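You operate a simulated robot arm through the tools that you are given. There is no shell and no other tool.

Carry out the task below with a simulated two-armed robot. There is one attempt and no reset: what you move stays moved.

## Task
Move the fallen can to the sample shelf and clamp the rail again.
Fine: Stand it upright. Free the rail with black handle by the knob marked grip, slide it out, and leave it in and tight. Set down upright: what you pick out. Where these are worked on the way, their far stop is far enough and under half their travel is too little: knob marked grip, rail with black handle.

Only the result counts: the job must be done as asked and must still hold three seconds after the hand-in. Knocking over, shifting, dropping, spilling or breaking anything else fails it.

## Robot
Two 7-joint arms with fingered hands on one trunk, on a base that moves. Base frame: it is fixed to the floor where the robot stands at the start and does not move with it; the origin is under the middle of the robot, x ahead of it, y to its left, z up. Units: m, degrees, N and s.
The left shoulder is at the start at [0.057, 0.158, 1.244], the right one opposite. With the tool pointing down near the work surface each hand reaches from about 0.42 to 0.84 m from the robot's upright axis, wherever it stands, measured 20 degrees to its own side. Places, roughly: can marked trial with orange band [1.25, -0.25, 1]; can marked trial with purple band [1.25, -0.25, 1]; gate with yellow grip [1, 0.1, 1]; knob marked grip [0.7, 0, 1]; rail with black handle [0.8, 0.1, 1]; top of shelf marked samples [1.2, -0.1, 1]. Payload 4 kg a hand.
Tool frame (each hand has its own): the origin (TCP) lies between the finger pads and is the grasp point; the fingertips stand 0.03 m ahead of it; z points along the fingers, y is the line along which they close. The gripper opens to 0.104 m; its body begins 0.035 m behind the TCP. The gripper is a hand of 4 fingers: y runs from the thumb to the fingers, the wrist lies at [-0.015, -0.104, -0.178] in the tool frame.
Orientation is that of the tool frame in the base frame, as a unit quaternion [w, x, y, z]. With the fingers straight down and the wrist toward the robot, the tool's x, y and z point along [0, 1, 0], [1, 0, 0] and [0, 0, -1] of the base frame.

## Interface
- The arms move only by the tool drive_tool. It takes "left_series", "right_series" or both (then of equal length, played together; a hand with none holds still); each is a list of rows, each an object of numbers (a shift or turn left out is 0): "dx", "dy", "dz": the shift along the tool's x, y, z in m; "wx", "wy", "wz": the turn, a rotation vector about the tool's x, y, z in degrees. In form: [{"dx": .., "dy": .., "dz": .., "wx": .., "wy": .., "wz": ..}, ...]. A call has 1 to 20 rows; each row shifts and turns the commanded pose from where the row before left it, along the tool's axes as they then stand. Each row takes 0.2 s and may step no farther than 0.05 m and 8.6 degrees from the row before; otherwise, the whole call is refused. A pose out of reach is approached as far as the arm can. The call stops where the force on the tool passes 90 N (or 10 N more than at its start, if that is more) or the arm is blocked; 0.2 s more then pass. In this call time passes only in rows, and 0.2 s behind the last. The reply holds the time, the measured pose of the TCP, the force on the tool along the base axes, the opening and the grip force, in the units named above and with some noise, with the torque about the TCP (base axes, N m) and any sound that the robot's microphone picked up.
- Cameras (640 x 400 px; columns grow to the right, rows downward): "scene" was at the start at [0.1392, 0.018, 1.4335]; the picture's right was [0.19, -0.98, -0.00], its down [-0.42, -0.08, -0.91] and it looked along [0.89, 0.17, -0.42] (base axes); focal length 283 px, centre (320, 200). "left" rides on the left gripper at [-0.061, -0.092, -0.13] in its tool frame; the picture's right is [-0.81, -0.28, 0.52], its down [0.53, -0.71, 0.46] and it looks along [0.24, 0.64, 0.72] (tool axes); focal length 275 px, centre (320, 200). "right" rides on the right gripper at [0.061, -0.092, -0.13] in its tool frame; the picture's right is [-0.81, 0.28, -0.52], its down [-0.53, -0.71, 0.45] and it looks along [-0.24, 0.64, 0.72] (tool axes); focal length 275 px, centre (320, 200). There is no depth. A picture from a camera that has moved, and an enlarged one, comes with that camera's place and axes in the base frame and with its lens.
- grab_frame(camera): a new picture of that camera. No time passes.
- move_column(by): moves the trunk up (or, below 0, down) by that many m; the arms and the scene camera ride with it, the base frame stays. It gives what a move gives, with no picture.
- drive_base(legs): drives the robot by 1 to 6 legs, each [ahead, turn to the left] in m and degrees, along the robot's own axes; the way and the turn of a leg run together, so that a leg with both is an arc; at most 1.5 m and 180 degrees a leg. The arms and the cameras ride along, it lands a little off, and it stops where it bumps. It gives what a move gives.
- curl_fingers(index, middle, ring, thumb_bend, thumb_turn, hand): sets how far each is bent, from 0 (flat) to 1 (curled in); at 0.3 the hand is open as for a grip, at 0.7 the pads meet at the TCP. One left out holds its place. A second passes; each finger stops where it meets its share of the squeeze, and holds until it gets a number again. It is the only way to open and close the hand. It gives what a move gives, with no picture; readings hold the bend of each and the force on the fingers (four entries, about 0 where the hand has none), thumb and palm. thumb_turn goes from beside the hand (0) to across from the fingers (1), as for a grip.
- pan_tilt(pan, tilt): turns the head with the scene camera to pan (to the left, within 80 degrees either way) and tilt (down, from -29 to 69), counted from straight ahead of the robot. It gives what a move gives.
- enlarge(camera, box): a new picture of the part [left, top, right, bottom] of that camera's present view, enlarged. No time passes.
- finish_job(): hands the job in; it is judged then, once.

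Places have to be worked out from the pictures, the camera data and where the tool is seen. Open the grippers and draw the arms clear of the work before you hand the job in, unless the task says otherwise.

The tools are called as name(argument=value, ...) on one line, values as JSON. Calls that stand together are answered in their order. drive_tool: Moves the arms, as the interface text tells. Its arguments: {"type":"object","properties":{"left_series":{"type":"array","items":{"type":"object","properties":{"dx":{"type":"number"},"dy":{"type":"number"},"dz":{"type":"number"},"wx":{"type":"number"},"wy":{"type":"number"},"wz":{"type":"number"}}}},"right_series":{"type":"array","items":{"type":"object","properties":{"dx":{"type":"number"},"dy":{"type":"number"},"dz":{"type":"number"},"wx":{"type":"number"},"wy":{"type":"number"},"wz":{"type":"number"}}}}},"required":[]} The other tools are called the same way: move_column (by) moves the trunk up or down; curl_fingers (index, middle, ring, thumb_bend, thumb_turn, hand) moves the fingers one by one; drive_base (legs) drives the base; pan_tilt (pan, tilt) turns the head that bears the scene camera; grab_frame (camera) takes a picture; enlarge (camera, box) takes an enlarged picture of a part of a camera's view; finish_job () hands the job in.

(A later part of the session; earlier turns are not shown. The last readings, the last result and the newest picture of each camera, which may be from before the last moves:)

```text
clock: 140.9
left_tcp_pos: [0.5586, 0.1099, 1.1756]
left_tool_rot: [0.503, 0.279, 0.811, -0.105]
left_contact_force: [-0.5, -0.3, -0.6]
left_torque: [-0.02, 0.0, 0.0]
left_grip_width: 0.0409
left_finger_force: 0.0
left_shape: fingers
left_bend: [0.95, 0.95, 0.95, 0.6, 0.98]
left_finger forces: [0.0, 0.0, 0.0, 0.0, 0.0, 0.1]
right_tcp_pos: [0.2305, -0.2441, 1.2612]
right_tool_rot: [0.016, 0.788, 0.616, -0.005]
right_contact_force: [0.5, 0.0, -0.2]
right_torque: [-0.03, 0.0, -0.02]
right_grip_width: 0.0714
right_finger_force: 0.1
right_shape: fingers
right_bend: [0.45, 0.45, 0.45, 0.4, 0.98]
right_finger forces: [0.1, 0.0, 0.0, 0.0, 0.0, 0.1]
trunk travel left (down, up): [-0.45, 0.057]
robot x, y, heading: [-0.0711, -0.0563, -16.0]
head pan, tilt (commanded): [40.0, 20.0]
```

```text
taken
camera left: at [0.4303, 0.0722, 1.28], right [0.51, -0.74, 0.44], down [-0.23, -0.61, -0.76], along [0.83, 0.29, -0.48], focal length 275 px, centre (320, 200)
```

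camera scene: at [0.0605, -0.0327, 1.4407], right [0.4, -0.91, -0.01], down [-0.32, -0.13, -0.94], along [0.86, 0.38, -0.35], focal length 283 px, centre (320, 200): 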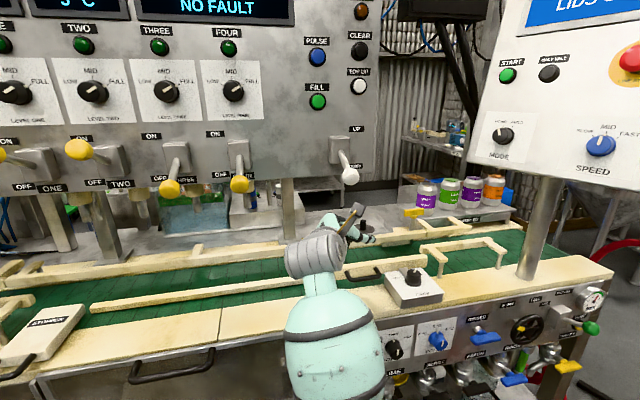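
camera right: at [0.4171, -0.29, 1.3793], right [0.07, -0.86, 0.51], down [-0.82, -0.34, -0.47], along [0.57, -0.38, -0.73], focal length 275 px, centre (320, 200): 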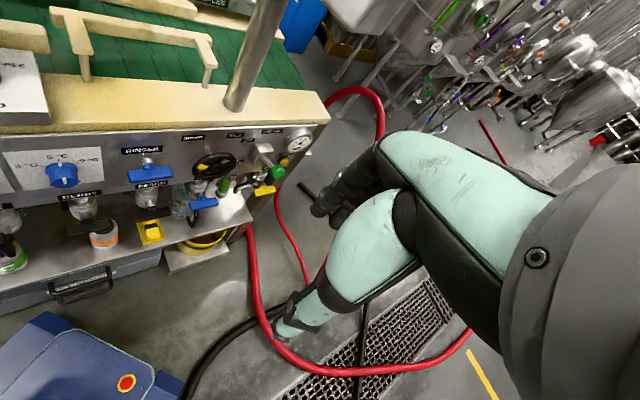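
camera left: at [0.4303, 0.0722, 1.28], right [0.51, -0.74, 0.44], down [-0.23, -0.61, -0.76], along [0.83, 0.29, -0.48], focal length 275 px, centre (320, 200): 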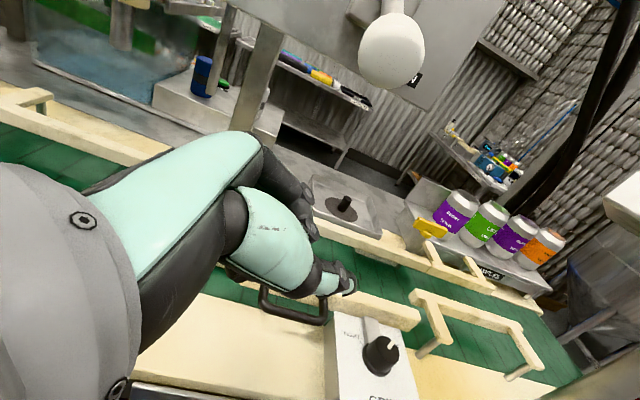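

The fist is below and slightly behind the ball. I shift under it and begin raising until contact.

drive_tool(left_series=[{"dx": 0.0053, "dy": 0.0262, "dz": -0.0037}, {"dx": -0.0175, "dy": 0.0022, "dz": -0.0094}, {"dx": -0.0131, "dy": 0.0016, "dz": -0.0071}, {}])

enlarge(camera="scene", box=[270, 110, 430, 270])

grab_frame(camera="left")

```text
clock: 141.9
left_tcp_pos: [0.5698, 0.1352, 1.2084]
left_tool_rot: [0.503, 0.279, 0.811, -0.107]
left_contact_force: [0.4, -0.3, 0.2]
left_torque: [0.01, 0.0, 0.0]
left_grip_width: 0.0408
left_finger_force: 0.0
left_shape: fingers
left_bend: [0.95, 0.95, 0.95, 0.6, 0.98]
left_finger forces: [0.0, 0.1, 0.0, 0.1, 0.0, 0.0]
right_tcp_pos: [0.2327, -0.2444, 1.2607]
right_tool_rot: [0.017, 0.787, 0.616, -0.005]
right_contact_force: [-0.2, 0.1, -0.3]
right_torque: [-0.01, 0.0, 0.01]
right_grip_width: 0.0716
right_finger_force: 0.0
right_shape: fingers
right_bend: [0.45, 0.45, 0.45, 0.4, 0.98]
right_finger forces: [0.1, 0.0, 0.0, 0.0, 0.0, 0.0]
trunk travel left (down, up): [-0.45, 0.057]
robot x, y, heading: [-0.0759, -0.0589, -16.1]
head pan, tilt (commanded): [40.0, 20.0]
```

```text
2.50 times, centred on (350, 190) of scene
camera zoom: at [0.0611, -0.0315, 1.4407], right [0.4, -0.91, -0.01], down [-0.33, -0.14, -0.94], along [0.85, 0.38, -0.35], focal length 708 px, centre (245, 225)
```

zoom: 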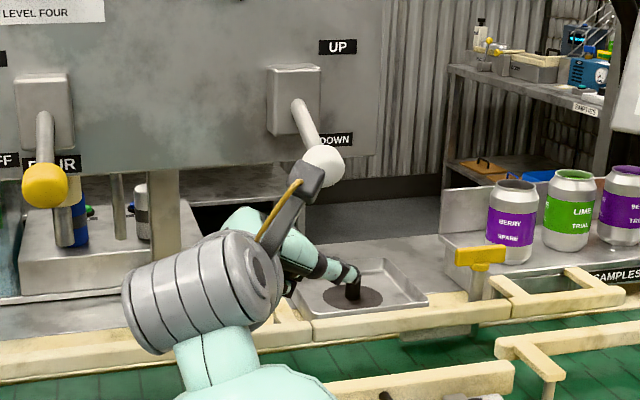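

```text
taken
camera left: at [0.4409, 0.0975, 1.3141], right [0.51, -0.74, 0.44], down [-0.23, -0.61, -0.76], along [0.83, 0.29, -0.48], focal length 275 px, centre (320, 200)
```

left: 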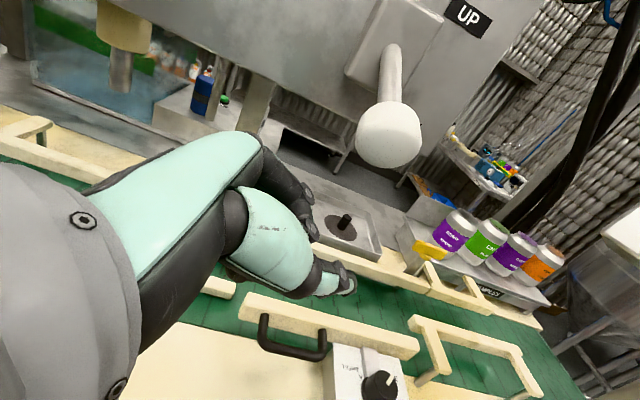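

The ball is directly above the fist. I raise in small steps, watching the force.

drive_tool(left_series=[{"dx": -0.0105, "dy": 0.0013, "dz": -0.0057}, {"dx": -0.0105, "dy": 0.0013, "dz": -0.0057}, {"dx": -0.0105, "dy": 0.0013, "dz": -0.0057}, {}])

enlarge(camera="scene", box=[270, 110, 430, 270])

grab_frame(camera="left")

```text
clock: 142.9
left_tcp_pos: [0.57, 0.135, 1.2445]
left_tool_rot: [0.503, 0.279, 0.811, -0.106]
left_contact_force: [-0.2, -0.6, -0.7]
left_torque: [-0.01, -0.03, 0.0]
left_grip_width: 0.0407
left_finger_force: 0.1
left_shape: fingers
left_bend: [0.95, 0.95, 0.95, 0.6, 0.98]
left_finger forces: [0.0, 0.0, 0.1, 0.1, 0.0, 0.0]
right_tcp_pos: [0.2311, -0.2449, 1.2629]
right_tool_rot: [0.016, 0.787, 0.616, -0.005]
right_contact_force: [-0.4, -0.1, 0.3]
right_torque: [-0.02, 0.03, 0.0]
right_grip_width: 0.0716
right_finger_force: 0.0
right_shape: fingers
right_bend: [0.45, 0.45, 0.45, 0.4, 0.98]
right_finger forces: [0.1, 0.1, 0.0, 0.0, 0.0, 0.0]
trunk travel left (down, up): [-0.45, 0.057]
robot x, y, heading: [-0.0686, -0.0604, -16.4]
head pan, tilt (commanded): [40.0, 20.0]
```

```text
2.50 times, centred on (350, 190) of scene
camera zoom: at [0.0607, -0.0321, 1.4407], right [0.4, -0.91, -0.01], down [-0.33, -0.13, -0.94], along [0.85, 0.38, -0.35], focal length 708 px, centre (245, 225)
```

zoom: 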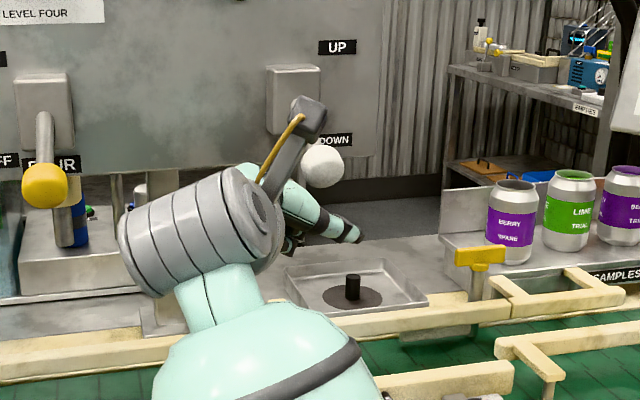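

```text
taken
camera left: at [0.4411, 0.0969, 1.3499], right [0.51, -0.74, 0.44], down [-0.23, -0.61, -0.76], along [0.83, 0.29, -0.48], focal length 275 px, centre (320, 200)
```

left: 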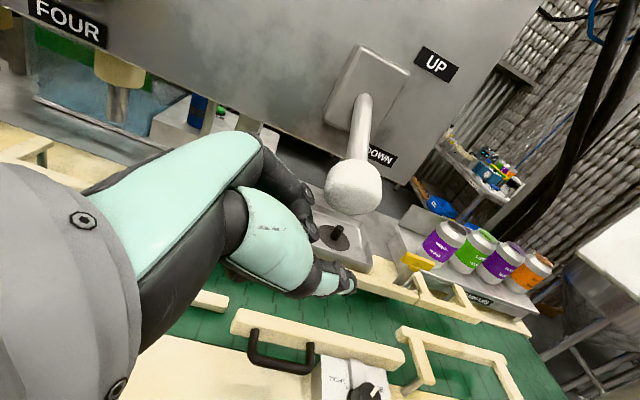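

The curled fist sits about 3 cm behind the ball. I advance along the hand's axis by 4 cm, which also dips slightly, then raise.

drive_tool(left_series=[{"dz": 0.02}, {"dz": 0.02}, {}])

grab_frame(camera="left")

enlarge(camera="scene", box=[270, 110, 430, 270])

```text
clock: 143.7
left_tcp_pos: [0.6017, 0.1173, 1.2263]
left_tool_rot: [0.504, 0.279, 0.81, -0.106]
left_contact_force: [0.0, 0.0, -0.3]
left_torque: [0.01, -0.01, 0.02]
left_grip_width: 0.0408
left_finger_force: 0.0
left_shape: fingers
left_bend: [0.95, 0.95, 0.95, 0.6, 0.98]
left_finger forces: [0.0, 0.0, 0.0, 0.1, 0.0, 0.0]
right_tcp_pos: [0.2312, -0.2445, 1.261]
right_tool_rot: [0.017, 0.788, 0.616, -0.004]
right_contact_force: [0.0, 0.3, 0.5]
right_torque: [0.02, 0.02, 0.01]
right_grip_width: 0.0714
right_finger_force: 0.1
right_shape: fingers
right_bend: [0.45, 0.45, 0.45, 0.4, 0.98]
right_finger forces: [0.1, 0.1, 0.0, 0.0, 0.1, 0.0]
trunk travel left (down, up): [-0.45, 0.057]
robot x, y, heading: [-0.0726, -0.0575, -16.2]
head pan, tilt (commanded): [40.0, 20.0]
```

```text
taken
camera left: at [0.4712, 0.0789, 1.3315], right [0.51, -0.74, 0.44], down [-0.23, -0.61, -0.76], along [0.83, 0.29, -0.48], focal length 275 px, centre (320, 200)
```

left: 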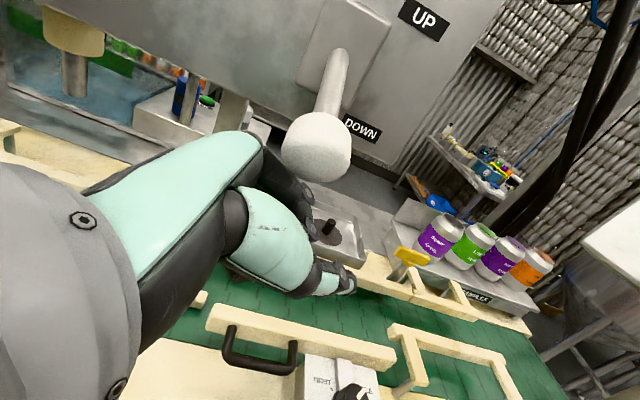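

```text
2.50 times, centred on (350, 190) of scene
camera zoom: at [0.0605, -0.032, 1.4407], right [0.4, -0.91, -0.01], down [-0.32, -0.13, -0.94], along [0.86, 0.38, -0.35], focal length 708 px, centre (245, 225)
```

zoom: 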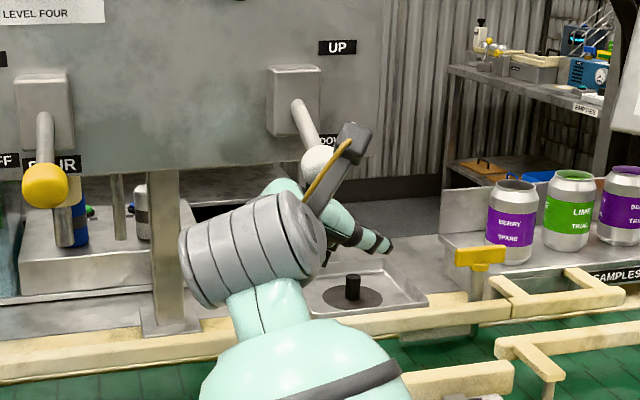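

The fist is now right under the ball. I raise in steps until it pushes the lever.

drive_tool(left_series=[{"dx": -0.0105, "dy": 0.0013, "dz": -0.0057}, {"dx": -0.0105, "dy": 0.0013, "dz": -0.0057}, {}])

grab_frame(camera="left")

```text
clock: 144.5
left_tcp_pos: [0.6007, 0.1157, 1.2506]
left_tool_rot: [0.503, 0.279, 0.811, -0.106]
left_contact_force: [-0.3, 0.3, -0.8]
left_torque: [-0.11, -0.03, -0.02]
left_grip_width: 0.0409
left_finger_force: 0.8
left_shape: fingers
left_bend: [0.95, 0.95, 0.95, 0.6, 0.98]
left_finger forces: [1.7, 0.0, 0.0, 0.0, 0.1, 0.0]
right_tcp_pos: [0.2315, -0.2447, 1.2612]
right_tool_rot: [0.016, 0.787, 0.616, -0.005]
right_contact_force: [-0.6, -0.2, 0.1]
right_torque: [-0.05, 0.01, -0.02]
right_grip_width: 0.0713
right_finger_force: 0.0
right_shape: fingers
right_bend: [0.45, 0.45, 0.45, 0.4, 0.98]
right_finger forces: [0.1, 0.0, 0.0, 0.0, 0.0, 0.0]
trunk travel left (down, up): [-0.45, 0.057]
robot x, y, heading: [-0.0722, -0.0556, -16.4]
head pan, tilt (commanded): [40.0, 20.0]
```

```text
taken
camera left: at [0.4716, 0.0788, 1.3555], right [0.51, -0.74, 0.44], down [-0.23, -0.61, -0.76], along [0.83, 0.29, -0.49], focal length 275 px, centre (320, 200)
```

left: 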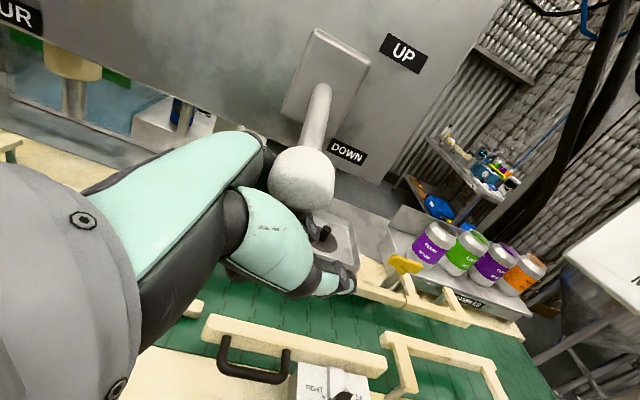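

The index knuckle touches the ball. I keep raising to lift the lever.

drive_tool(left_series=[{"dx": -0.0105, "dy": 0.0013, "dz": -0.0057}, {"dx": -0.0105, "dy": 0.0013, "dz": -0.0057}, {"dx": -0.0105, "dy": 0.0013, "dz": -0.0057}, {}])

grab_frame(camera="left")

enlarge(camera="scene", box=[270, 110, 430, 270])

```text
clock: 145.5
left_tcp_pos: [0.6016, 0.116, 1.2845]
left_tool_rot: [0.503, 0.279, 0.811, -0.107]
left_contact_force: [-0.6, -0.6, -0.7]
left_torque: [0.01, 0.01, 0.02]
left_grip_width: 0.0411
left_finger_force: 0.1
left_shape: fingers
left_bend: [0.95, 0.95, 0.95, 0.6, 0.98]
left_finger forces: [0.0, 0.0, 0.0, 0.0, 0.1, 0.1]
right_tcp_pos: [0.2314, -0.2435, 1.2615]
right_tool_rot: [0.016, 0.787, 0.616, -0.005]
right_contact_force: [-0.4, 0.7, -1.1]
right_torque: [0.03, 0.02, -0.01]
right_grip_width: 0.0716
right_finger_force: 0.0
right_shape: fingers
right_bend: [0.45, 0.45, 0.45, 0.4, 0.98]
right_finger forces: [0.0, 0.0, 0.0, 0.0, 0.0, 0.1]
trunk travel left (down, up): [-0.45, 0.057]
robot x, y, heading: [-0.0706, -0.0548, -15.8]
head pan, tilt (commanded): [40.0, 20.0]
```

```text
taken
camera left: at [0.4719, 0.0783, 1.3911], right [0.51, -0.74, 0.44], down [-0.23, -0.61, -0.76], along [0.83, 0.29, -0.48], focal length 275 px, centre (320, 200)
```

left: 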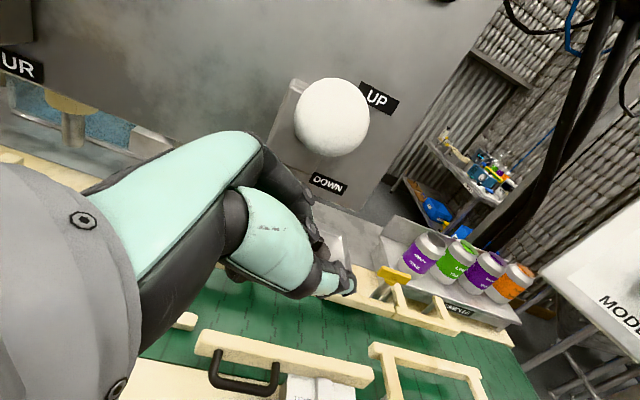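

```text
2.50 times, centred on (350, 190) of scene
camera zoom: at [0.0611, -0.0323, 1.4407], right [0.4, -0.91, -0.01], down [-0.33, -0.13, -0.94], along [0.85, 0.38, -0.35], focal length 708 px, centre (245, 225)
```

zoom: 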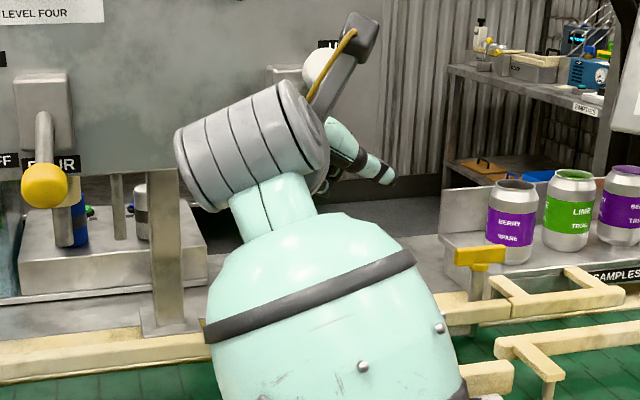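

The lever snapped back to UP and is free of the hand. I lower the hand straight down and move it right, away from the lever.

drive_tool(left_series=[{"dx": 0.0175, "dy": -0.0022, "dz": 0.0094}, {"dx": 0.0175, "dy": -0.0022, "dz": 0.0094}, {"dx": 0.0175, "dy": -0.0022, "dz": 0.0094}, {"dx": 0.0175, "dy": -0.0022, "dz": 0.0094}, {"dx": 0.0, "dy": -0.035, "dz": 0.0}, {"dx": 0.0, "dy": -0.035, "dz": 0.0}, {"dx": 0.0, "dy": -0.035, "dz": 0.0}, {}])

enlarge(camera="scene", box=[290, 110, 400, 200])

grab_frame(camera="scene")

```text
clock: 147.3
left_tcp_pos: [0.5421, 0.03, 1.1953]
left_tool_rot: [0.502, 0.278, 0.812, -0.106]
left_contact_force: [0.9, 1.0, -0.5]
left_torque: [-0.01, -0.02, -0.01]
left_grip_width: 0.0411
left_finger_force: 0.1
left_shape: fingers
left_bend: [0.95, 0.95, 0.95, 0.6, 0.98]
left_finger forces: [0.1, 0.0, 0.0, 0.0, 0.1, 0.0]
right_tcp_pos: [0.2312, -0.2444, 1.2616]
right_tool_rot: [0.017, 0.787, 0.616, -0.006]
right_contact_force: [-0.8, -0.1, 0.1]
right_torque: [-0.01, 0.0, 0.01]
right_grip_width: 0.0714
right_finger_force: 0.1
right_shape: fingers
right_bend: [0.45, 0.45, 0.45, 0.4, 0.98]
right_finger forces: [0.0, 0.0, 0.0, 0.1, 0.0, 0.1]
trunk travel left (down, up): [-0.45, 0.057]
robot x, y, heading: [-0.0716, -0.0539, -16.3]
head pan, tilt (commanded): [40.0, 20.0]
```

```text
4.44 times, centred on (345, 155) of scene
camera zoom: at [0.0609, -0.0322, 1.4407], right [0.4, -0.91, -0.01], down [-0.33, -0.13, -0.94], along [0.85, 0.38, -0.35], focal length 1260 px, centre (209, 400)
```

zoom: 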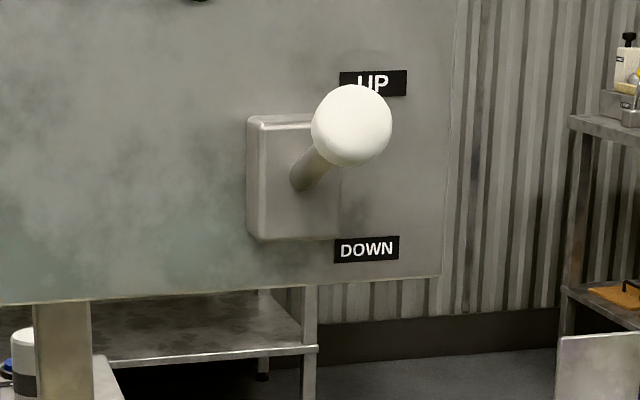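

```text
taken
camera scene: at [0.0609, -0.0322, 1.4407], right [0.4, -0.91, -0.01], down [-0.33, -0.13, -0.94], along [0.85, 0.38, -0.35], focal length 283 px, centre (320, 200)
```

scene: 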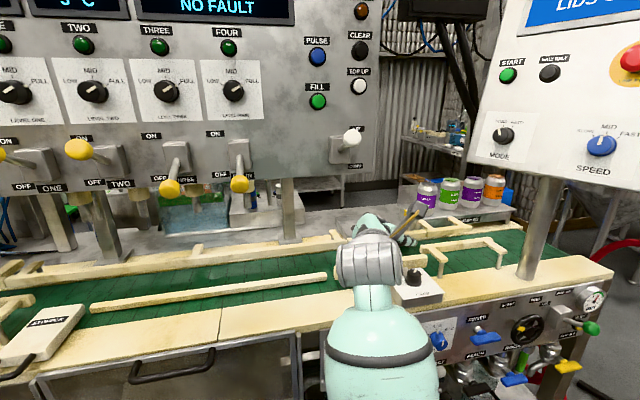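

The lever is back at UP exactly as at the start, and the panel shows NO FAULT. Now I return the base to the earlier working pose of about (0.118, -0.121), heading -10.

drive_base(legs=[[0, -3.2], [0.2, 0], [0, 9.3]])

pan_tilt(pan=30, tilt=32)

grab_frame(camera="scene")

```text
clock: 150.2
left_tcp_pos: [0.7198, 0.0309, 1.1938]
left_tool_rot: [0.507, 0.234, 0.826, -0.079]
left_contact_force: [-0.3, 0.0, 0.1]
left_torque: [0.05, -0.01, -0.03]
left_grip_width: 0.0409
left_finger_force: 0.1
left_shape: fingers
left_bend: [0.95, 0.95, 0.95, 0.6, 0.98]
left_finger forces: [0.0, 0.1, 0.0, 0.0, 0.1, 0.0]
right_tcp_pos: [0.4406, -0.2778, 1.2594]
right_tool_rot: [0.014, 0.753, 0.658, -0.005]
right_contact_force: [-0.4, 0.6, -0.5]
right_torque: [-0.01, 0.0, 0.0]
right_grip_width: 0.0715
right_finger_force: 0.1
right_shape: fingers
right_bend: [0.45, 0.45, 0.45, 0.4, 0.98]
right_finger forces: [0.0, 0.0, 0.1, 0.0, 0.0, 0.0]
trunk travel left (down, up): [-0.45, 0.057]
robot x, y, heading: [0.1147, -0.1237, -10.1]
head pan, tilt (commanded): [40.0, 20.0]
```

```text
clock: 150.9
left_tcp_pos: [0.7037, 0.032, 1.201]
left_tool_rot: [0.514, 0.234, 0.822, -0.079]
left_contact_force: [-1.0, -0.5, 0.1]
left_torque: [-0.04, 0.0, 0.03]
left_grip_width: 0.0409
left_finger_force: 0.0
left_shape: fingers
left_bend: [0.95, 0.95, 0.95, 0.6, 0.98]
left_finger forces: [0.0, 0.0, 0.0, 0.0, 0.1, 0.1]
right_tcp_pos: [0.4242, -0.2744, 1.2638]
right_tool_rot: [0.021, 0.754, 0.657, -0.002]
right_contact_force: [0.1, -0.3, -0.6]
right_torque: [-0.01, 0.0, 0.0]
right_grip_width: 0.0716
right_finger_force: 0.0
right_shape: fingers
right_bend: [0.45, 0.45, 0.45, 0.4, 0.98]
right_finger forces: [0.0, 0.0, 0.0, 0.1, 0.0, 0.0]
trunk travel left (down, up): [-0.45, 0.057]
robot x, y, heading: [0.1168, -0.121, -10.0]
head pan, tilt (commanded): [30.0, 32.0]
```

```text
taken
camera scene: at [0.2497, -0.1011, 1.4214], right [0.34, -0.94, -0.01], down [-0.51, -0.18, -0.84], along [0.79, 0.29, -0.54], focal length 283 px, centre (320, 200)
```

scene: 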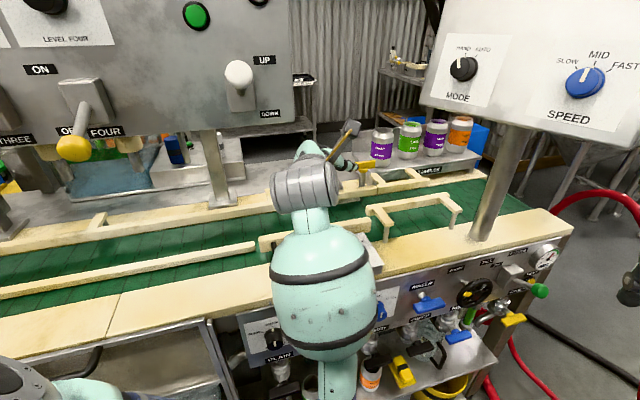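

The base is back where it worked before. I turn the left hand to point straight down, fingers closing across the rail, and reopen it.

drive_tool(left_series=[{"wx": 2.5, "wy": 7.47, "wz": 2.55}, {"wx": 2.5, "wy": 7.47, "wz": 2.55}, {"wx": 2.5, "wy": 7.47, "wz": 2.55}, {"wx": 2.5, "wy": 7.47, "wz": 2.55}, {"wx": 2.5, "wy": 7.47, "wz": 2.55}, {"wx": 2.5, "wy": 7.47, "wz": 2.55}, {"wx": 2.5, "wy": 7.47, "wz": 2.55}, {"wx": 2.5, "wy": 7.47, "wz": 2.55}, {"dz": 0.03}, {}])

grab_frame(camera="scene")

grab_frame(camera="left")

```text
clock: 153.1
left_tcp_pos: [0.7041, 0.0329, 1.1702]
left_tool_rot: [0.0, 0.458, 0.889, 0.0]
left_contact_force: [-0.3, 0.3, 0.7]
left_torque: [0.03, -0.01, 0.02]
left_grip_width: 0.0408
left_finger_force: 0.1
left_shape: fingers
left_bend: [0.95, 0.95, 0.95, 0.6, 0.98]
left_finger forces: [0.0, 0.1, 0.1, 0.0, 0.0, 0.0]
right_tcp_pos: [0.4239, -0.2738, 1.2633]
right_tool_rot: [0.021, 0.753, 0.658, -0.001]
right_contact_force: [-0.1, 0.0, -0.2]
right_torque: [0.01, 0.0, -0.03]
right_grip_width: 0.0714
right_finger_force: 0.1
right_shape: fingers
right_bend: [0.45, 0.45, 0.45, 0.4, 0.98]
right_finger forces: [0.1, 0.1, 0.0, 0.1, 0.0, 0.0]
trunk travel left (down, up): [-0.45, 0.057]
robot x, y, heading: [0.1122, -0.1249, -9.8]
head pan, tilt (commanded): [30.0, 32.0]
```

```text
taken
camera scene: at [0.2489, -0.1011, 1.4214], right [0.34, -0.94, -0.01], down [-0.51, -0.18, -0.84], along [0.79, 0.29, -0.54], focal length 283 px, centre (320, 200)
```

scene: 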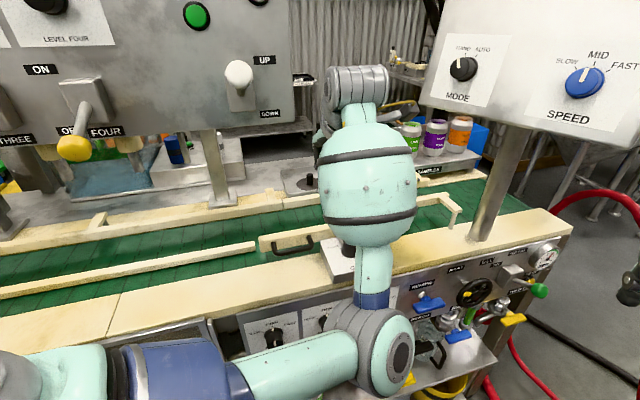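

```text
taken
camera left: at [0.6647, -0.0709, 1.3017], right [0.25, -0.82, -0.52], down [-0.89, 0.02, -0.46], along [0.38, 0.57, -0.72], focal length 275 px, centre (320, 200)
```

left: 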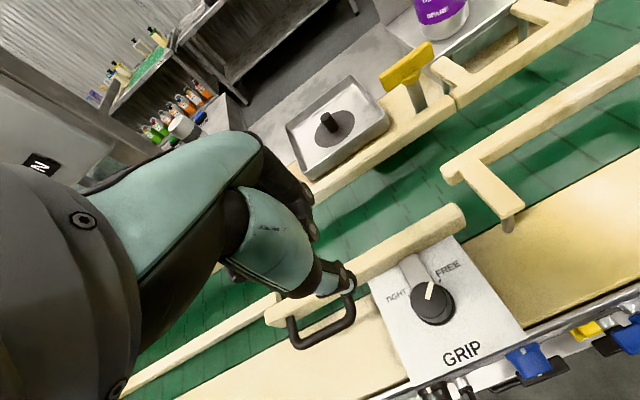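

The hand points down with a different elbow pose, clear of the dials. I lower a bit and move above the handle, then open the fingers to hook position.

drive_tool(left_series=[{"dz": 0.025}, {"dz": 0.025}, {"dx": 0.027, "dy": -0.0094}, {"dx": 0.027, "dy": -0.0094}, {"dx": 0.027, "dy": -0.0094}, {}])

curl_fingers(hand="left", index=0.3, middle=0.3, ring=0.3, thumb_bend=0.3)

grab_frame(camera="left")

grab_frame(camera="scene")

```text
clock: 154.5
left_tcp_pos: [0.6324, 0.0825, 1.1222]
left_tool_rot: [-0.001, 0.458, 0.889, 0.0]
left_contact_force: [1.0, 0.8, 0.9]
left_torque: [0.01, -0.01, -0.01]
left_grip_width: 0.0411
left_finger_force: 0.0
left_shape: fingers
left_bend: [0.95, 0.95, 0.95, 0.6, 0.98]
left_finger forces: [0.0, 0.1, 0.1, 0.0, 0.1, 0.0]
right_tcp_pos: [0.4234, -0.2749, 1.2646]
right_tool_rot: [0.022, 0.753, 0.658, -0.001]
right_contact_force: [-0.2, -0.9, 0.0]
right_torque: [-0.03, 0.0, -0.02]
right_grip_width: 0.0714
right_finger_force: 0.1
right_shape: fingers
right_bend: [0.45, 0.45, 0.45, 0.4, 0.98]
right_finger forces: [0.0, 0.1, 0.0, 0.0, 0.1, 0.0]
trunk travel left (down, up): [-0.45, 0.057]
robot x, y, heading: [0.1157, -0.1235, -10.0]
head pan, tilt (commanded): [30.0, 32.0]
```

```text
clock: 155.5
left_tcp_pos: [0.6329, 0.0837, 1.1209]
left_tool_rot: [0.0, 0.458, 0.889, 0.0]
left_contact_force: [0.6, -0.1, 0.9]
left_torque: [0.01, 0.0, -0.01]
left_grip_width: 0.103
left_finger_force: 0.0
left_shape: fingers
left_bend: [0.3, 0.3, 0.3, 0.3, 0.98]
left_finger forces: [0.0, 0.0, 0.0, 0.1, 0.0, 0.1]
right_tcp_pos: [0.4231, -0.2751, 1.2646]
right_tool_rot: [0.022, 0.753, 0.657, -0.001]
right_contact_force: [-0.1, -0.4, -0.2]
right_torque: [-0.02, -0.01, 0.0]
right_grip_width: 0.0716
right_finger_force: 0.1
right_shape: fingers
right_bend: [0.45, 0.45, 0.45, 0.4, 0.98]
right_finger forces: [0.0, 0.0, 0.0, 0.1, 0.1, 0.1]
trunk travel left (down, up): [-0.45, 0.057]
robot x, y, heading: [0.1153, -0.1207, -9.8]
head pan, tilt (commanded): [30.0, 32.0]
```

```text
taken
camera left: at [0.5943, -0.0216, 1.2518], right [0.25, -0.82, -0.52], down [-0.89, 0.02, -0.46], along [0.38, 0.57, -0.72], focal length 275 px, centre (320, 200)
```

left: 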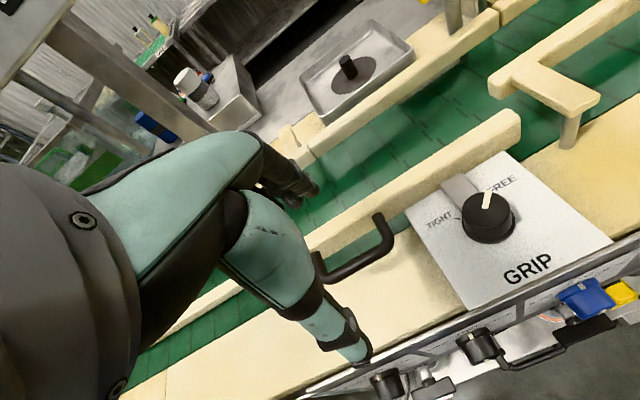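

```text
taken
camera scene: at [0.2487, -0.1011, 1.4214], right [0.34, -0.94, -0.01], down [-0.51, -0.18, -0.84], along [0.79, 0.29, -0.54], focal length 283 px, centre (320, 200)
```

scene: 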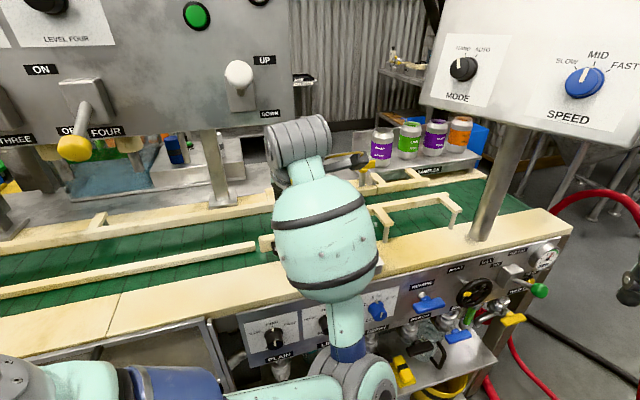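

The alignment with the handle matches the earlier hook poses. I lower the fingers into the gap behind the bar.

drive_tool(left_series=[{"dz": 0.025}, {"dz": 0.025}, {"dz": 0.02}, {"dz": 0.014}, {"dz": 0.012}, {"dz": 0.012}, {}])

enlarge(camera="left", box=[240, 130, 480, 330])

```text
clock: 157.1
left_tcp_pos: [0.6317, 0.0829, 1.0213]
left_tool_rot: [0.01, 0.457, 0.89, 0.012]
left_contact_force: [-1.2, -1.2, 51.1]
left_torque: [3.46, -3.11, 0.38]
left_grip_width: 0.1156
left_finger_force: 27.9
left_shape: fingers
left_bend: [0.23, 0.26, 0.18, 0.3, 0.98]
left_finger forces: [11.8, 6.3, 38.4, 0.1, 0.1, 0.0]
right_tcp_pos: [0.4196, -0.2777, 1.266]
right_tool_rot: [0.021, 0.753, 0.658, 0.002]
right_contact_force: [-0.2, 0.9, -0.7]
right_torque: [0.0, -0.02, 0.02]
right_grip_width: 0.0714
right_finger_force: 0.0
right_shape: fingers
right_bend: [0.45, 0.45, 0.45, 0.4, 0.98]
right_finger forces: [0.0, 0.1, 0.0, 0.0, 0.1, 0.1]
trunk travel left (down, up): [-0.45, 0.057]
robot x, y, heading: [0.1158, -0.1222, -9.8]
head pan, tilt (commanded): [30.0, 32.0]
```

```text
2.00 times, centred on (360, 230) of left
camera zoom: at [0.5897, -0.0226, 1.1507], right [0.26, -0.81, -0.52], down [-0.88, 0.02, -0.48], along [0.4, 0.58, -0.71], focal length 551 px, centre (240, 140)
```

zoom: 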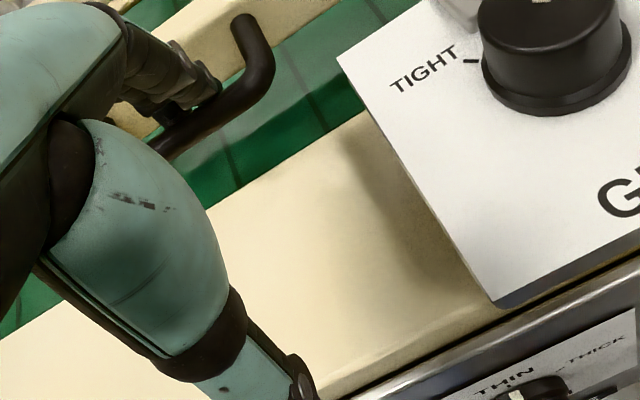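

The fingers landed on the rail's top instead of the gap. I lift off and re-measure the rail and handle.

drive_tool(left_series=[{"dz": -0.02}, {"dz": -0.025}, {"dz": -0.025}, {}])

grab_frame(camera="left")

enlarge(camera="scene", box=[240, 160, 400, 280])

```text
clock: 158.1
left_tcp_pos: [0.6328, 0.0855, 1.0815]
left_tool_rot: [-0.001, 0.458, 0.889, -0.001]
left_contact_force: [0.4, -0.5, 0.5]
left_torque: [0.0, -0.01, 0.0]
left_grip_width: 0.1039
left_finger_force: 0.2
left_shape: fingers
left_bend: [0.3, 0.3, 0.29, 0.3, 0.98]
left_finger forces: [0.0, 0.1, 0.0, 0.0, 0.1, 0.1]
right_tcp_pos: [0.4254, -0.2735, 1.2646]
right_tool_rot: [0.021, 0.753, 0.658, -0.001]
right_contact_force: [1.2, -0.7, 0.3]
right_torque: [-0.02, 0.01, 0.06]
right_grip_width: 0.0715
right_finger_force: 0.1
right_shape: fingers
right_bend: [0.45, 0.45, 0.45, 0.4, 0.98]
right_finger forces: [0.0, 0.0, 0.0, 0.0, 0.0, 0.1]
trunk travel left (down, up): [-0.45, 0.057]
robot x, y, heading: [0.1155, -0.1234, -9.8]
head pan, tilt (commanded): [30.0, 32.0]
```

```text
taken
camera left: at [0.5948, -0.0202, 1.2129], right [0.25, -0.82, -0.52], down [-0.89, 0.02, -0.45], along [0.38, 0.57, -0.73], focal length 275 px, centre (320, 200)
```

left: 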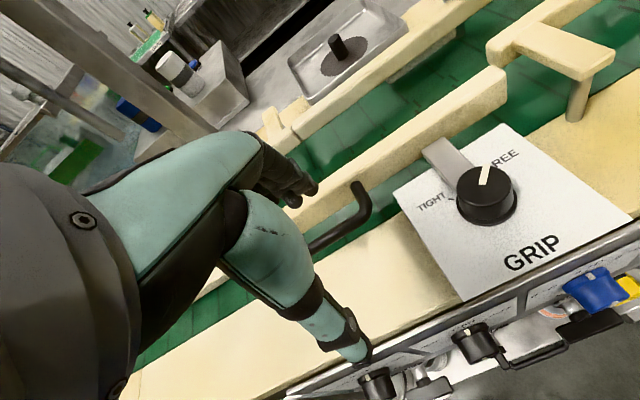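

```text
3.33 times, centred on (320, 220) of scene
camera zoom: at [0.2497, -0.1007, 1.4213], right [0.34, -0.94, -0.01], down [-0.51, -0.18, -0.84], along [0.79, 0.29, -0.54], focal length 945 px, centre (320, 133)
```

zoom: 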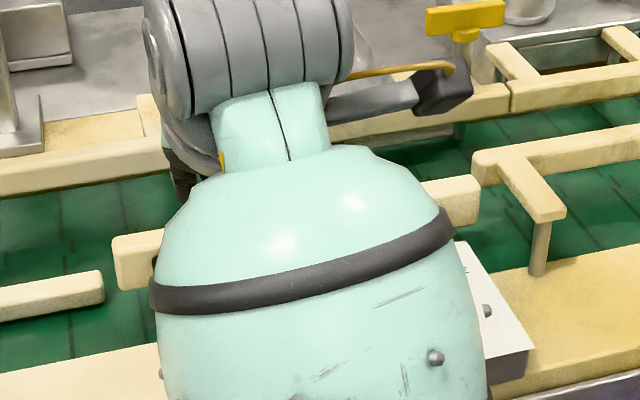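

The rail has shifted and is now out by about 1.8 cm, so I re-align by 16 mm and lower into the gap again, checking contact early.

drive_tool(left_series=[{"dy": 0.015}, {"dz": 0.015}, {"dz": 0.012}, {"dz": 0.01}, {}])

enlarge(camera="left", box=[240, 130, 480, 330])

```text
clock: 159.3
left_tcp_pos: [0.6453, 0.092, 1.0468]
left_tool_rot: [-0.001, 0.458, 0.889, 0.0]
left_contact_force: [1.2, 0.1, 0.3]
left_torque: [-0.01, -0.03, 0.01]
left_grip_width: 0.1043
left_finger_force: 0.1
left_shape: fingers
left_bend: [0.3, 0.3, 0.29, 0.3, 0.98]
left_finger forces: [0.0, 0.1, 0.1, 0.1, 0.1, 0.0]
right_tcp_pos: [0.4243, -0.276, 1.265]
right_tool_rot: [0.021, 0.753, 0.658, -0.001]
right_contact_force: [-0.6, 0.0, -0.6]
right_torque: [-0.01, 0.0, -0.01]
right_grip_width: 0.0714
right_finger_force: 0.0
right_shape: fingers
right_bend: [0.45, 0.45, 0.45, 0.4, 0.98]
right_finger forces: [0.0, 0.0, 0.1, 0.0, 0.0, 0.0]
trunk travel left (down, up): [-0.45, 0.057]
robot x, y, heading: [0.1175, -0.1284, -9.8]
head pan, tilt (commanded): [30.0, 32.0]
```

```text
2.00 times, centred on (360, 230) of left
camera zoom: at [0.6071, -0.0122, 1.1768], right [0.25, -0.82, -0.52], down [-0.89, 0.02, -0.46], along [0.38, 0.57, -0.72], focal length 551 px, centre (240, 140)
```

zoom: 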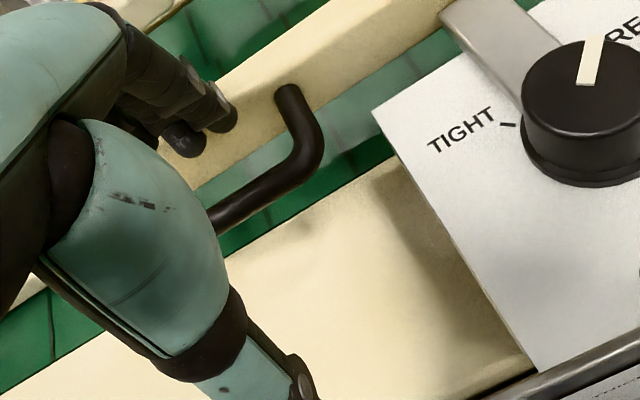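

By the numbers the fingertip is 27 mm beyond the bar, as in the earlier successful hooks. I lower carefully and watch the forces.

drive_tool(left_series=[{"dz": 0.01}, {"dz": 0.01}, {}])

enlarge(camera="left", box=[240, 130, 480, 330])

```text
clock: 160.1
left_tcp_pos: [0.6443, 0.0903, 1.0291]
left_tool_rot: [0.004, 0.459, 0.889, 0.005]
left_contact_force: [-1.1, -0.6, 22.9]
left_torque: [1.73, -1.27, 0.0]
left_grip_width: 0.1046
left_finger_force: 12.2
left_shape: fingers
left_bend: [0.29, 0.3, 0.22, 0.3, 0.98]
left_finger forces: [0.9, 0.8, 22.6, 0.1, 0.0, 0.0]
right_tcp_pos: [0.4221, -0.2757, 1.2668]
right_tool_rot: [0.022, 0.753, 0.658, 0.001]
right_contact_force: [-0.6, -0.5, -0.8]
right_torque: [0.01, 0.0, 0.03]
right_grip_width: 0.0716
right_finger_force: 0.0
right_shape: fingers
right_bend: [0.45, 0.45, 0.45, 0.4, 0.98]
right_finger forces: [0.0, 0.1, 0.0, 0.0, 0.0, 0.1]
trunk travel left (down, up): [-0.45, 0.057]
robot x, y, heading: [0.1173, -0.1231, -9.8]
head pan, tilt (commanded): [30.0, 32.0]
```

```text
2.00 times, centred on (360, 230) of left
camera zoom: at [0.6045, -0.0134, 1.1594], right [0.25, -0.82, -0.52], down [-0.89, 0.02, -0.46], along [0.39, 0.58, -0.72], focal length 551 px, centre (240, 140)
```

zoom: 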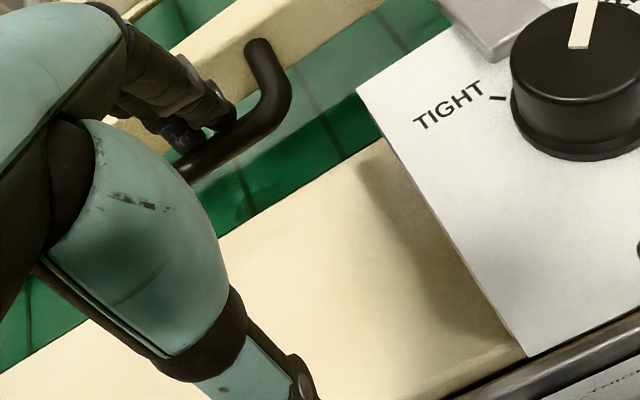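

Only the ring finger touches, likely on the handle's left leg or the rail edge. I rise slightly, shift 12 mm right and 6 mm toward me, and lower again.

drive_tool(left_series=[{"dz": -0.02}, {"dx": -0.012, "dy": -0.006}, {"dz": 0.012}, {"dz": 0.012}, {}])

enlarge(camera="left", box=[240, 130, 480, 330])

```text
clock: 161.3
left_tcp_pos: [0.6476, 0.0794, 1.0217]
left_tool_rot: [-0.001, 0.457, 0.889, 0.001]
left_contact_force: [0.1, 1.1, 0.4]
left_torque: [0.03, -0.06, 0.01]
left_grip_width: 0.1052
left_finger_force: 0.9
left_shape: fingers
left_bend: [0.29, 0.3, 0.29, 0.3, 0.98]
left_finger forces: [1.6, 0.1, 0.0, 0.0, 0.1, 0.1]
right_tcp_pos: [0.4255, -0.2755, 1.2649]
right_tool_rot: [0.021, 0.753, 0.658, -0.001]
right_contact_force: [0.1, 0.7, 0.0]
right_torque: [0.0, 0.0, 0.01]
right_grip_width: 0.0715
right_finger_force: 0.0
right_shape: fingers
right_bend: [0.45, 0.45, 0.45, 0.4, 0.98]
right_finger forces: [0.1, 0.0, 0.1, 0.0, 0.1, 0.0]
trunk travel left (down, up): [-0.45, 0.057]
robot x, y, heading: [0.1142, -0.1222, -10.0]
head pan, tilt (commanded): [30.0, 32.0]
```

```text
2.00 times, centred on (360, 230) of left
camera zoom: at [0.6085, -0.0252, 1.1527], right [0.25, -0.82, -0.52], down [-0.89, 0.02, -0.46], along [0.38, 0.57, -0.72], focal length 551 px, centre (240, 140)
```

zoom: 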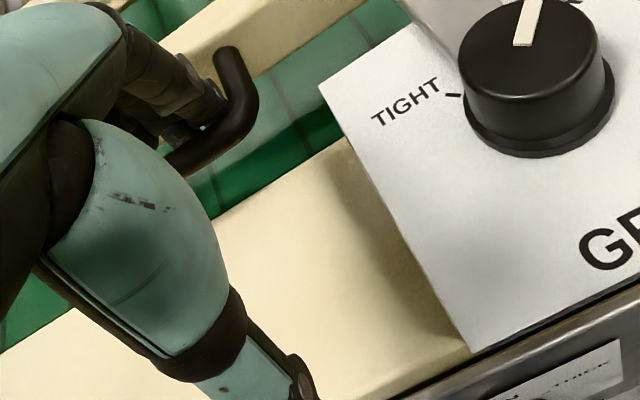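

The fingers are in the gap now. I lower slightly and push the rail inward (away from the robot) in small steps until it stops.

drive_tool(left_series=[{"dz": 0.008}, {"dy": 0.008}, {"dy": 0.008}, {"dy": 0.008}, {}])

enlarge(camera="left", box=[200, 30, 520, 260])

enlarge(camera="scene", box=[240, 160, 400, 280])

```text
clock: 162.5
left_tcp_pos: [0.6675, 0.0931, 1.0135]
left_tool_rot: [0.0, 0.457, 0.889, 0.001]
left_contact_force: [-2.0, 0.6, -0.5]
left_torque: [-0.05, 0.03, 0.14]
left_grip_width: 0.1031
left_finger_force: 1.7
left_shape: fingers
left_bend: [0.3, 0.3, 0.27, 0.3, 0.98]
left_finger forces: [1.6, 0.0, 0.8, 0.0, 0.0, 0.0]
right_tcp_pos: [0.4234, -0.2754, 1.265]
right_tool_rot: [0.022, 0.753, 0.657, -0.001]
right_contact_force: [0.3, -0.1, -0.6]
right_torque: [0.0, -0.01, -0.01]
right_grip_width: 0.0714
right_finger_force: 0.2
right_shape: fingers
right_bend: [0.45, 0.45, 0.45, 0.4, 0.98]
right_finger forces: [0.1, 0.1, 0.0, 0.0, 0.0, 0.0]
trunk travel left (down, up): [-0.45, 0.057]
robot x, y, heading: [0.1162, -0.1253, -10.0]
head pan, tilt (commanded): [30.0, 32.0]
```

```text
1.74 times, centred on (360, 145) of left
camera zoom: at [0.6282, -0.0113, 1.1449], right [0.25, -0.82, -0.52], down [-0.89, 0.02, -0.46], along [0.38, 0.57, -0.72], focal length 479 px, centre (250, 296)
```

zoom: 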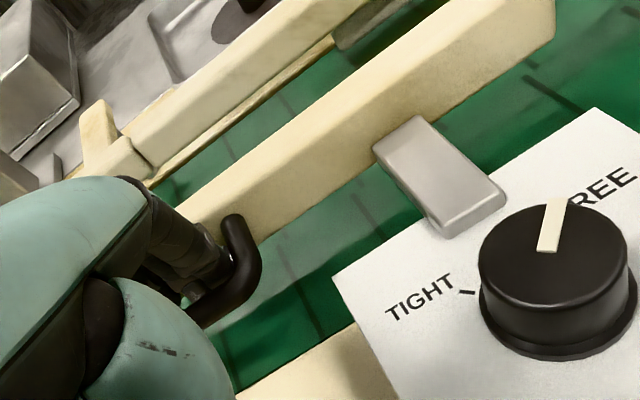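

```text
3.33 times, centred on (320, 220) of scene
camera zoom: at [0.2481, -0.101, 1.4215], right [0.34, -0.94, -0.01], down [-0.51, -0.18, -0.84], along [0.79, 0.29, -0.54], focal length 945 px, centre (320, 133)
```

zoom: 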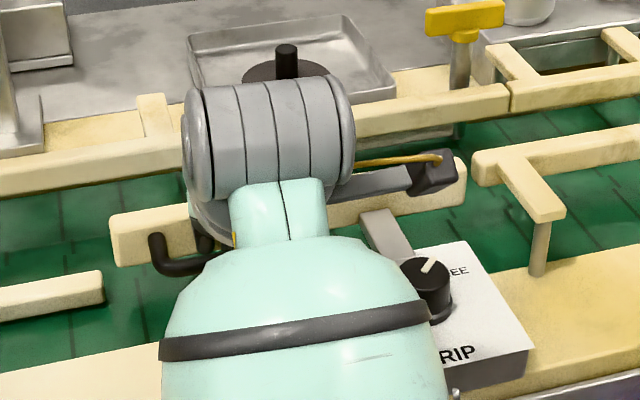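

The rail is nearly or fully in. I push another centimetre to confirm it is against its inner stop.

drive_tool(left_series=[{"dy": 0.006}, {"dy": 0.006}, {}])

enlarge(camera="scene", box=[240, 160, 400, 280])

```text
clock: 163.3
left_tcp_pos: [0.6746, 0.0975, 1.0148]
left_tool_rot: [0.0, 0.457, 0.889, 0.001]
left_contact_force: [-19.6, -11.3, 5.4]
left_torque: [0.29, -0.2, 0.52]
left_grip_width: 0.1026
left_finger_force: 11.2
left_shape: fingers
left_bend: [0.3, 0.35, 0.29, 0.3, 0.98]
left_finger forces: [1.2, 9.9, 11.0, 0.0, 0.1, 0.0]
right_tcp_pos: [0.4207, -0.2773, 1.2655]
right_tool_rot: [0.021, 0.753, 0.658, 0.001]
right_contact_force: [0.7, 0.1, 0.2]
right_torque: [-0.01, -0.02, -0.03]
right_grip_width: 0.0714
right_finger_force: 0.1
right_shape: fingers
right_bend: [0.45, 0.45, 0.45, 0.4, 0.98]
right_finger forces: [0.1, 0.0, 0.0, 0.0, 0.2, 0.0]
trunk travel left (down, up): [-0.45, 0.057]
robot x, y, heading: [0.1165, -0.1232, -10.1]
head pan, tilt (commanded): [30.0, 32.0]
```

```text
3.33 times, centred on (320, 220) of scene
camera zoom: at [0.244, -0.1033, 1.4219], right [0.34, -0.94, -0.01], down [-0.51, -0.18, -0.84], along [0.79, 0.29, -0.54], focal length 945 px, centre (320, 133)
```

zoom: 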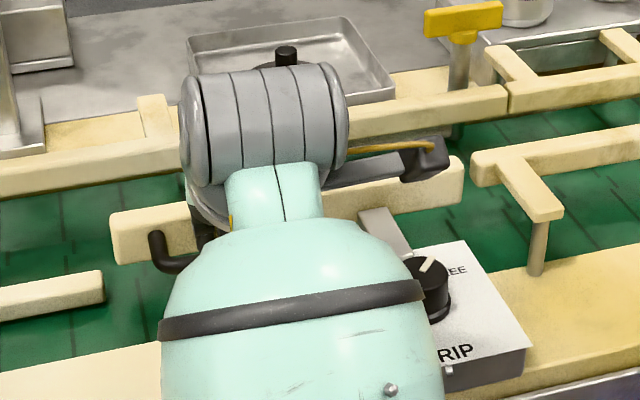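

The rail is against its inner stop, with 23 N resistance and no more motion. I back off just enough to unload the fingers.

drive_tool(left_series=[{"dy": -0.006}, {"dy": -0.003}, {}])

```text
clock: 164.1
left_tcp_pos: [0.6698, 0.0941, 1.0148]
left_tool_rot: [0.0, 0.457, 0.889, 0.001]
left_contact_force: [-2.0, 0.1, -0.4]
left_torque: [0.01, 0.03, 0.15]
left_grip_width: 0.1047
left_finger_force: 1.6
left_shape: fingers
left_bend: [0.29, 0.31, 0.3, 0.3, 0.98]
left_finger forces: [1.3, 0.4, 1.9, 0.1, 0.0, 0.1]
right_tcp_pos: [0.4239, -0.2751, 1.2654]
right_tool_rot: [0.022, 0.753, 0.658, -0.002]
right_contact_force: [-0.5, -0.7, 0.5]
right_torque: [-0.04, 0.01, -0.03]
right_grip_width: 0.0712
right_finger_force: 0.0
right_shape: fingers
right_bend: [0.45, 0.45, 0.45, 0.4, 0.98]
right_finger forces: [0.0, 0.0, 0.0, 0.0, 0.0, 0.0]
trunk travel left (down, up): [-0.45, 0.057]
robot x, y, heading: [0.1202, -0.1255, -9.9]
head pan, tilt (commanded): [30.0, 32.0]
```

The load is down to about 2 N. I lift the hand straight up and check that the rail stayed in.

drive_tool(left_series=[{"dz": -0.012}, {"dz": -0.015}, {"dz": -0.02}, {"dz": -0.025}, {"dz": -0.025}, {}])

grab_frame(camera="left")

enlarge(camera="scene", box=[240, 160, 400, 280])

```text
clock: 165.5
left_tcp_pos: [0.6706, 0.0946, 1.111]
left_tool_rot: [0.0, 0.458, 0.889, 0.0]
left_contact_force: [0.0, 0.3, -0.2]
left_torque: [0.0, 0.0, 0.03]
left_grip_width: 0.1036
left_finger_force: 0.0
left_shape: fingers
left_bend: [0.3, 0.3, 0.3, 0.3, 0.98]
left_finger forces: [0.0, 0.0, 0.0, 0.0, 0.0, 0.0]
right_tcp_pos: [0.4245, -0.2738, 1.2632]
right_tool_rot: [0.022, 0.753, 0.658, -0.001]
right_contact_force: [0.8, 0.8, 0.5]
right_torque: [0.02, -0.04, 0.0]
right_grip_width: 0.0716
right_finger_force: 0.0
right_shape: fingers
right_bend: [0.45, 0.45, 0.45, 0.4, 0.98]
right_finger forces: [0.0, 0.0, 0.1, 0.0, 0.0, 0.1]
trunk travel left (down, up): [-0.45, 0.057]
robot x, y, heading: [0.1164, -0.1231, -9.6]
head pan, tilt (commanded): [30.0, 32.0]
```

```text
taken
camera left: at [0.631, -0.0097, 1.2419], right [0.25, -0.82, -0.52], down [-0.89, 0.02, -0.46], along [0.38, 0.57, -0.72], focal length 275 px, centre (320, 200)
```

left: 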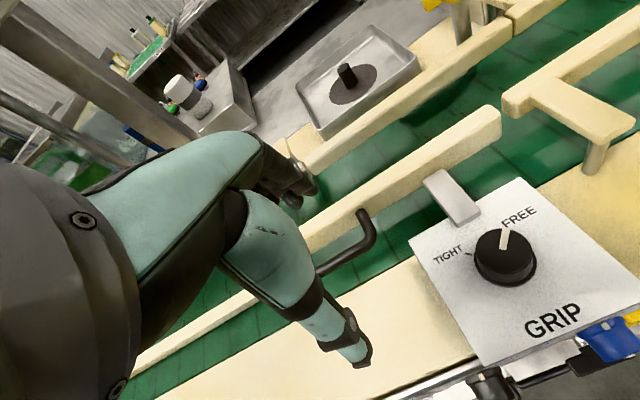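

```text
3.33 times, centred on (320, 220) of scene
camera zoom: at [0.2487, -0.1011, 1.4214], right [0.34, -0.94, -0.01], down [-0.51, -0.18, -0.84], along [0.79, 0.29, -0.54], focal length 945 px, centre (320, 133)
```

zoom: 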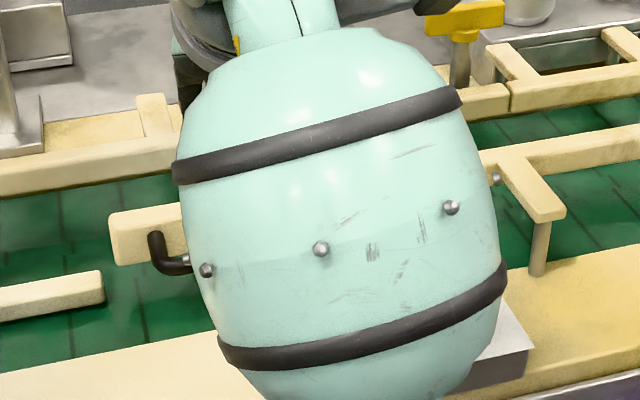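

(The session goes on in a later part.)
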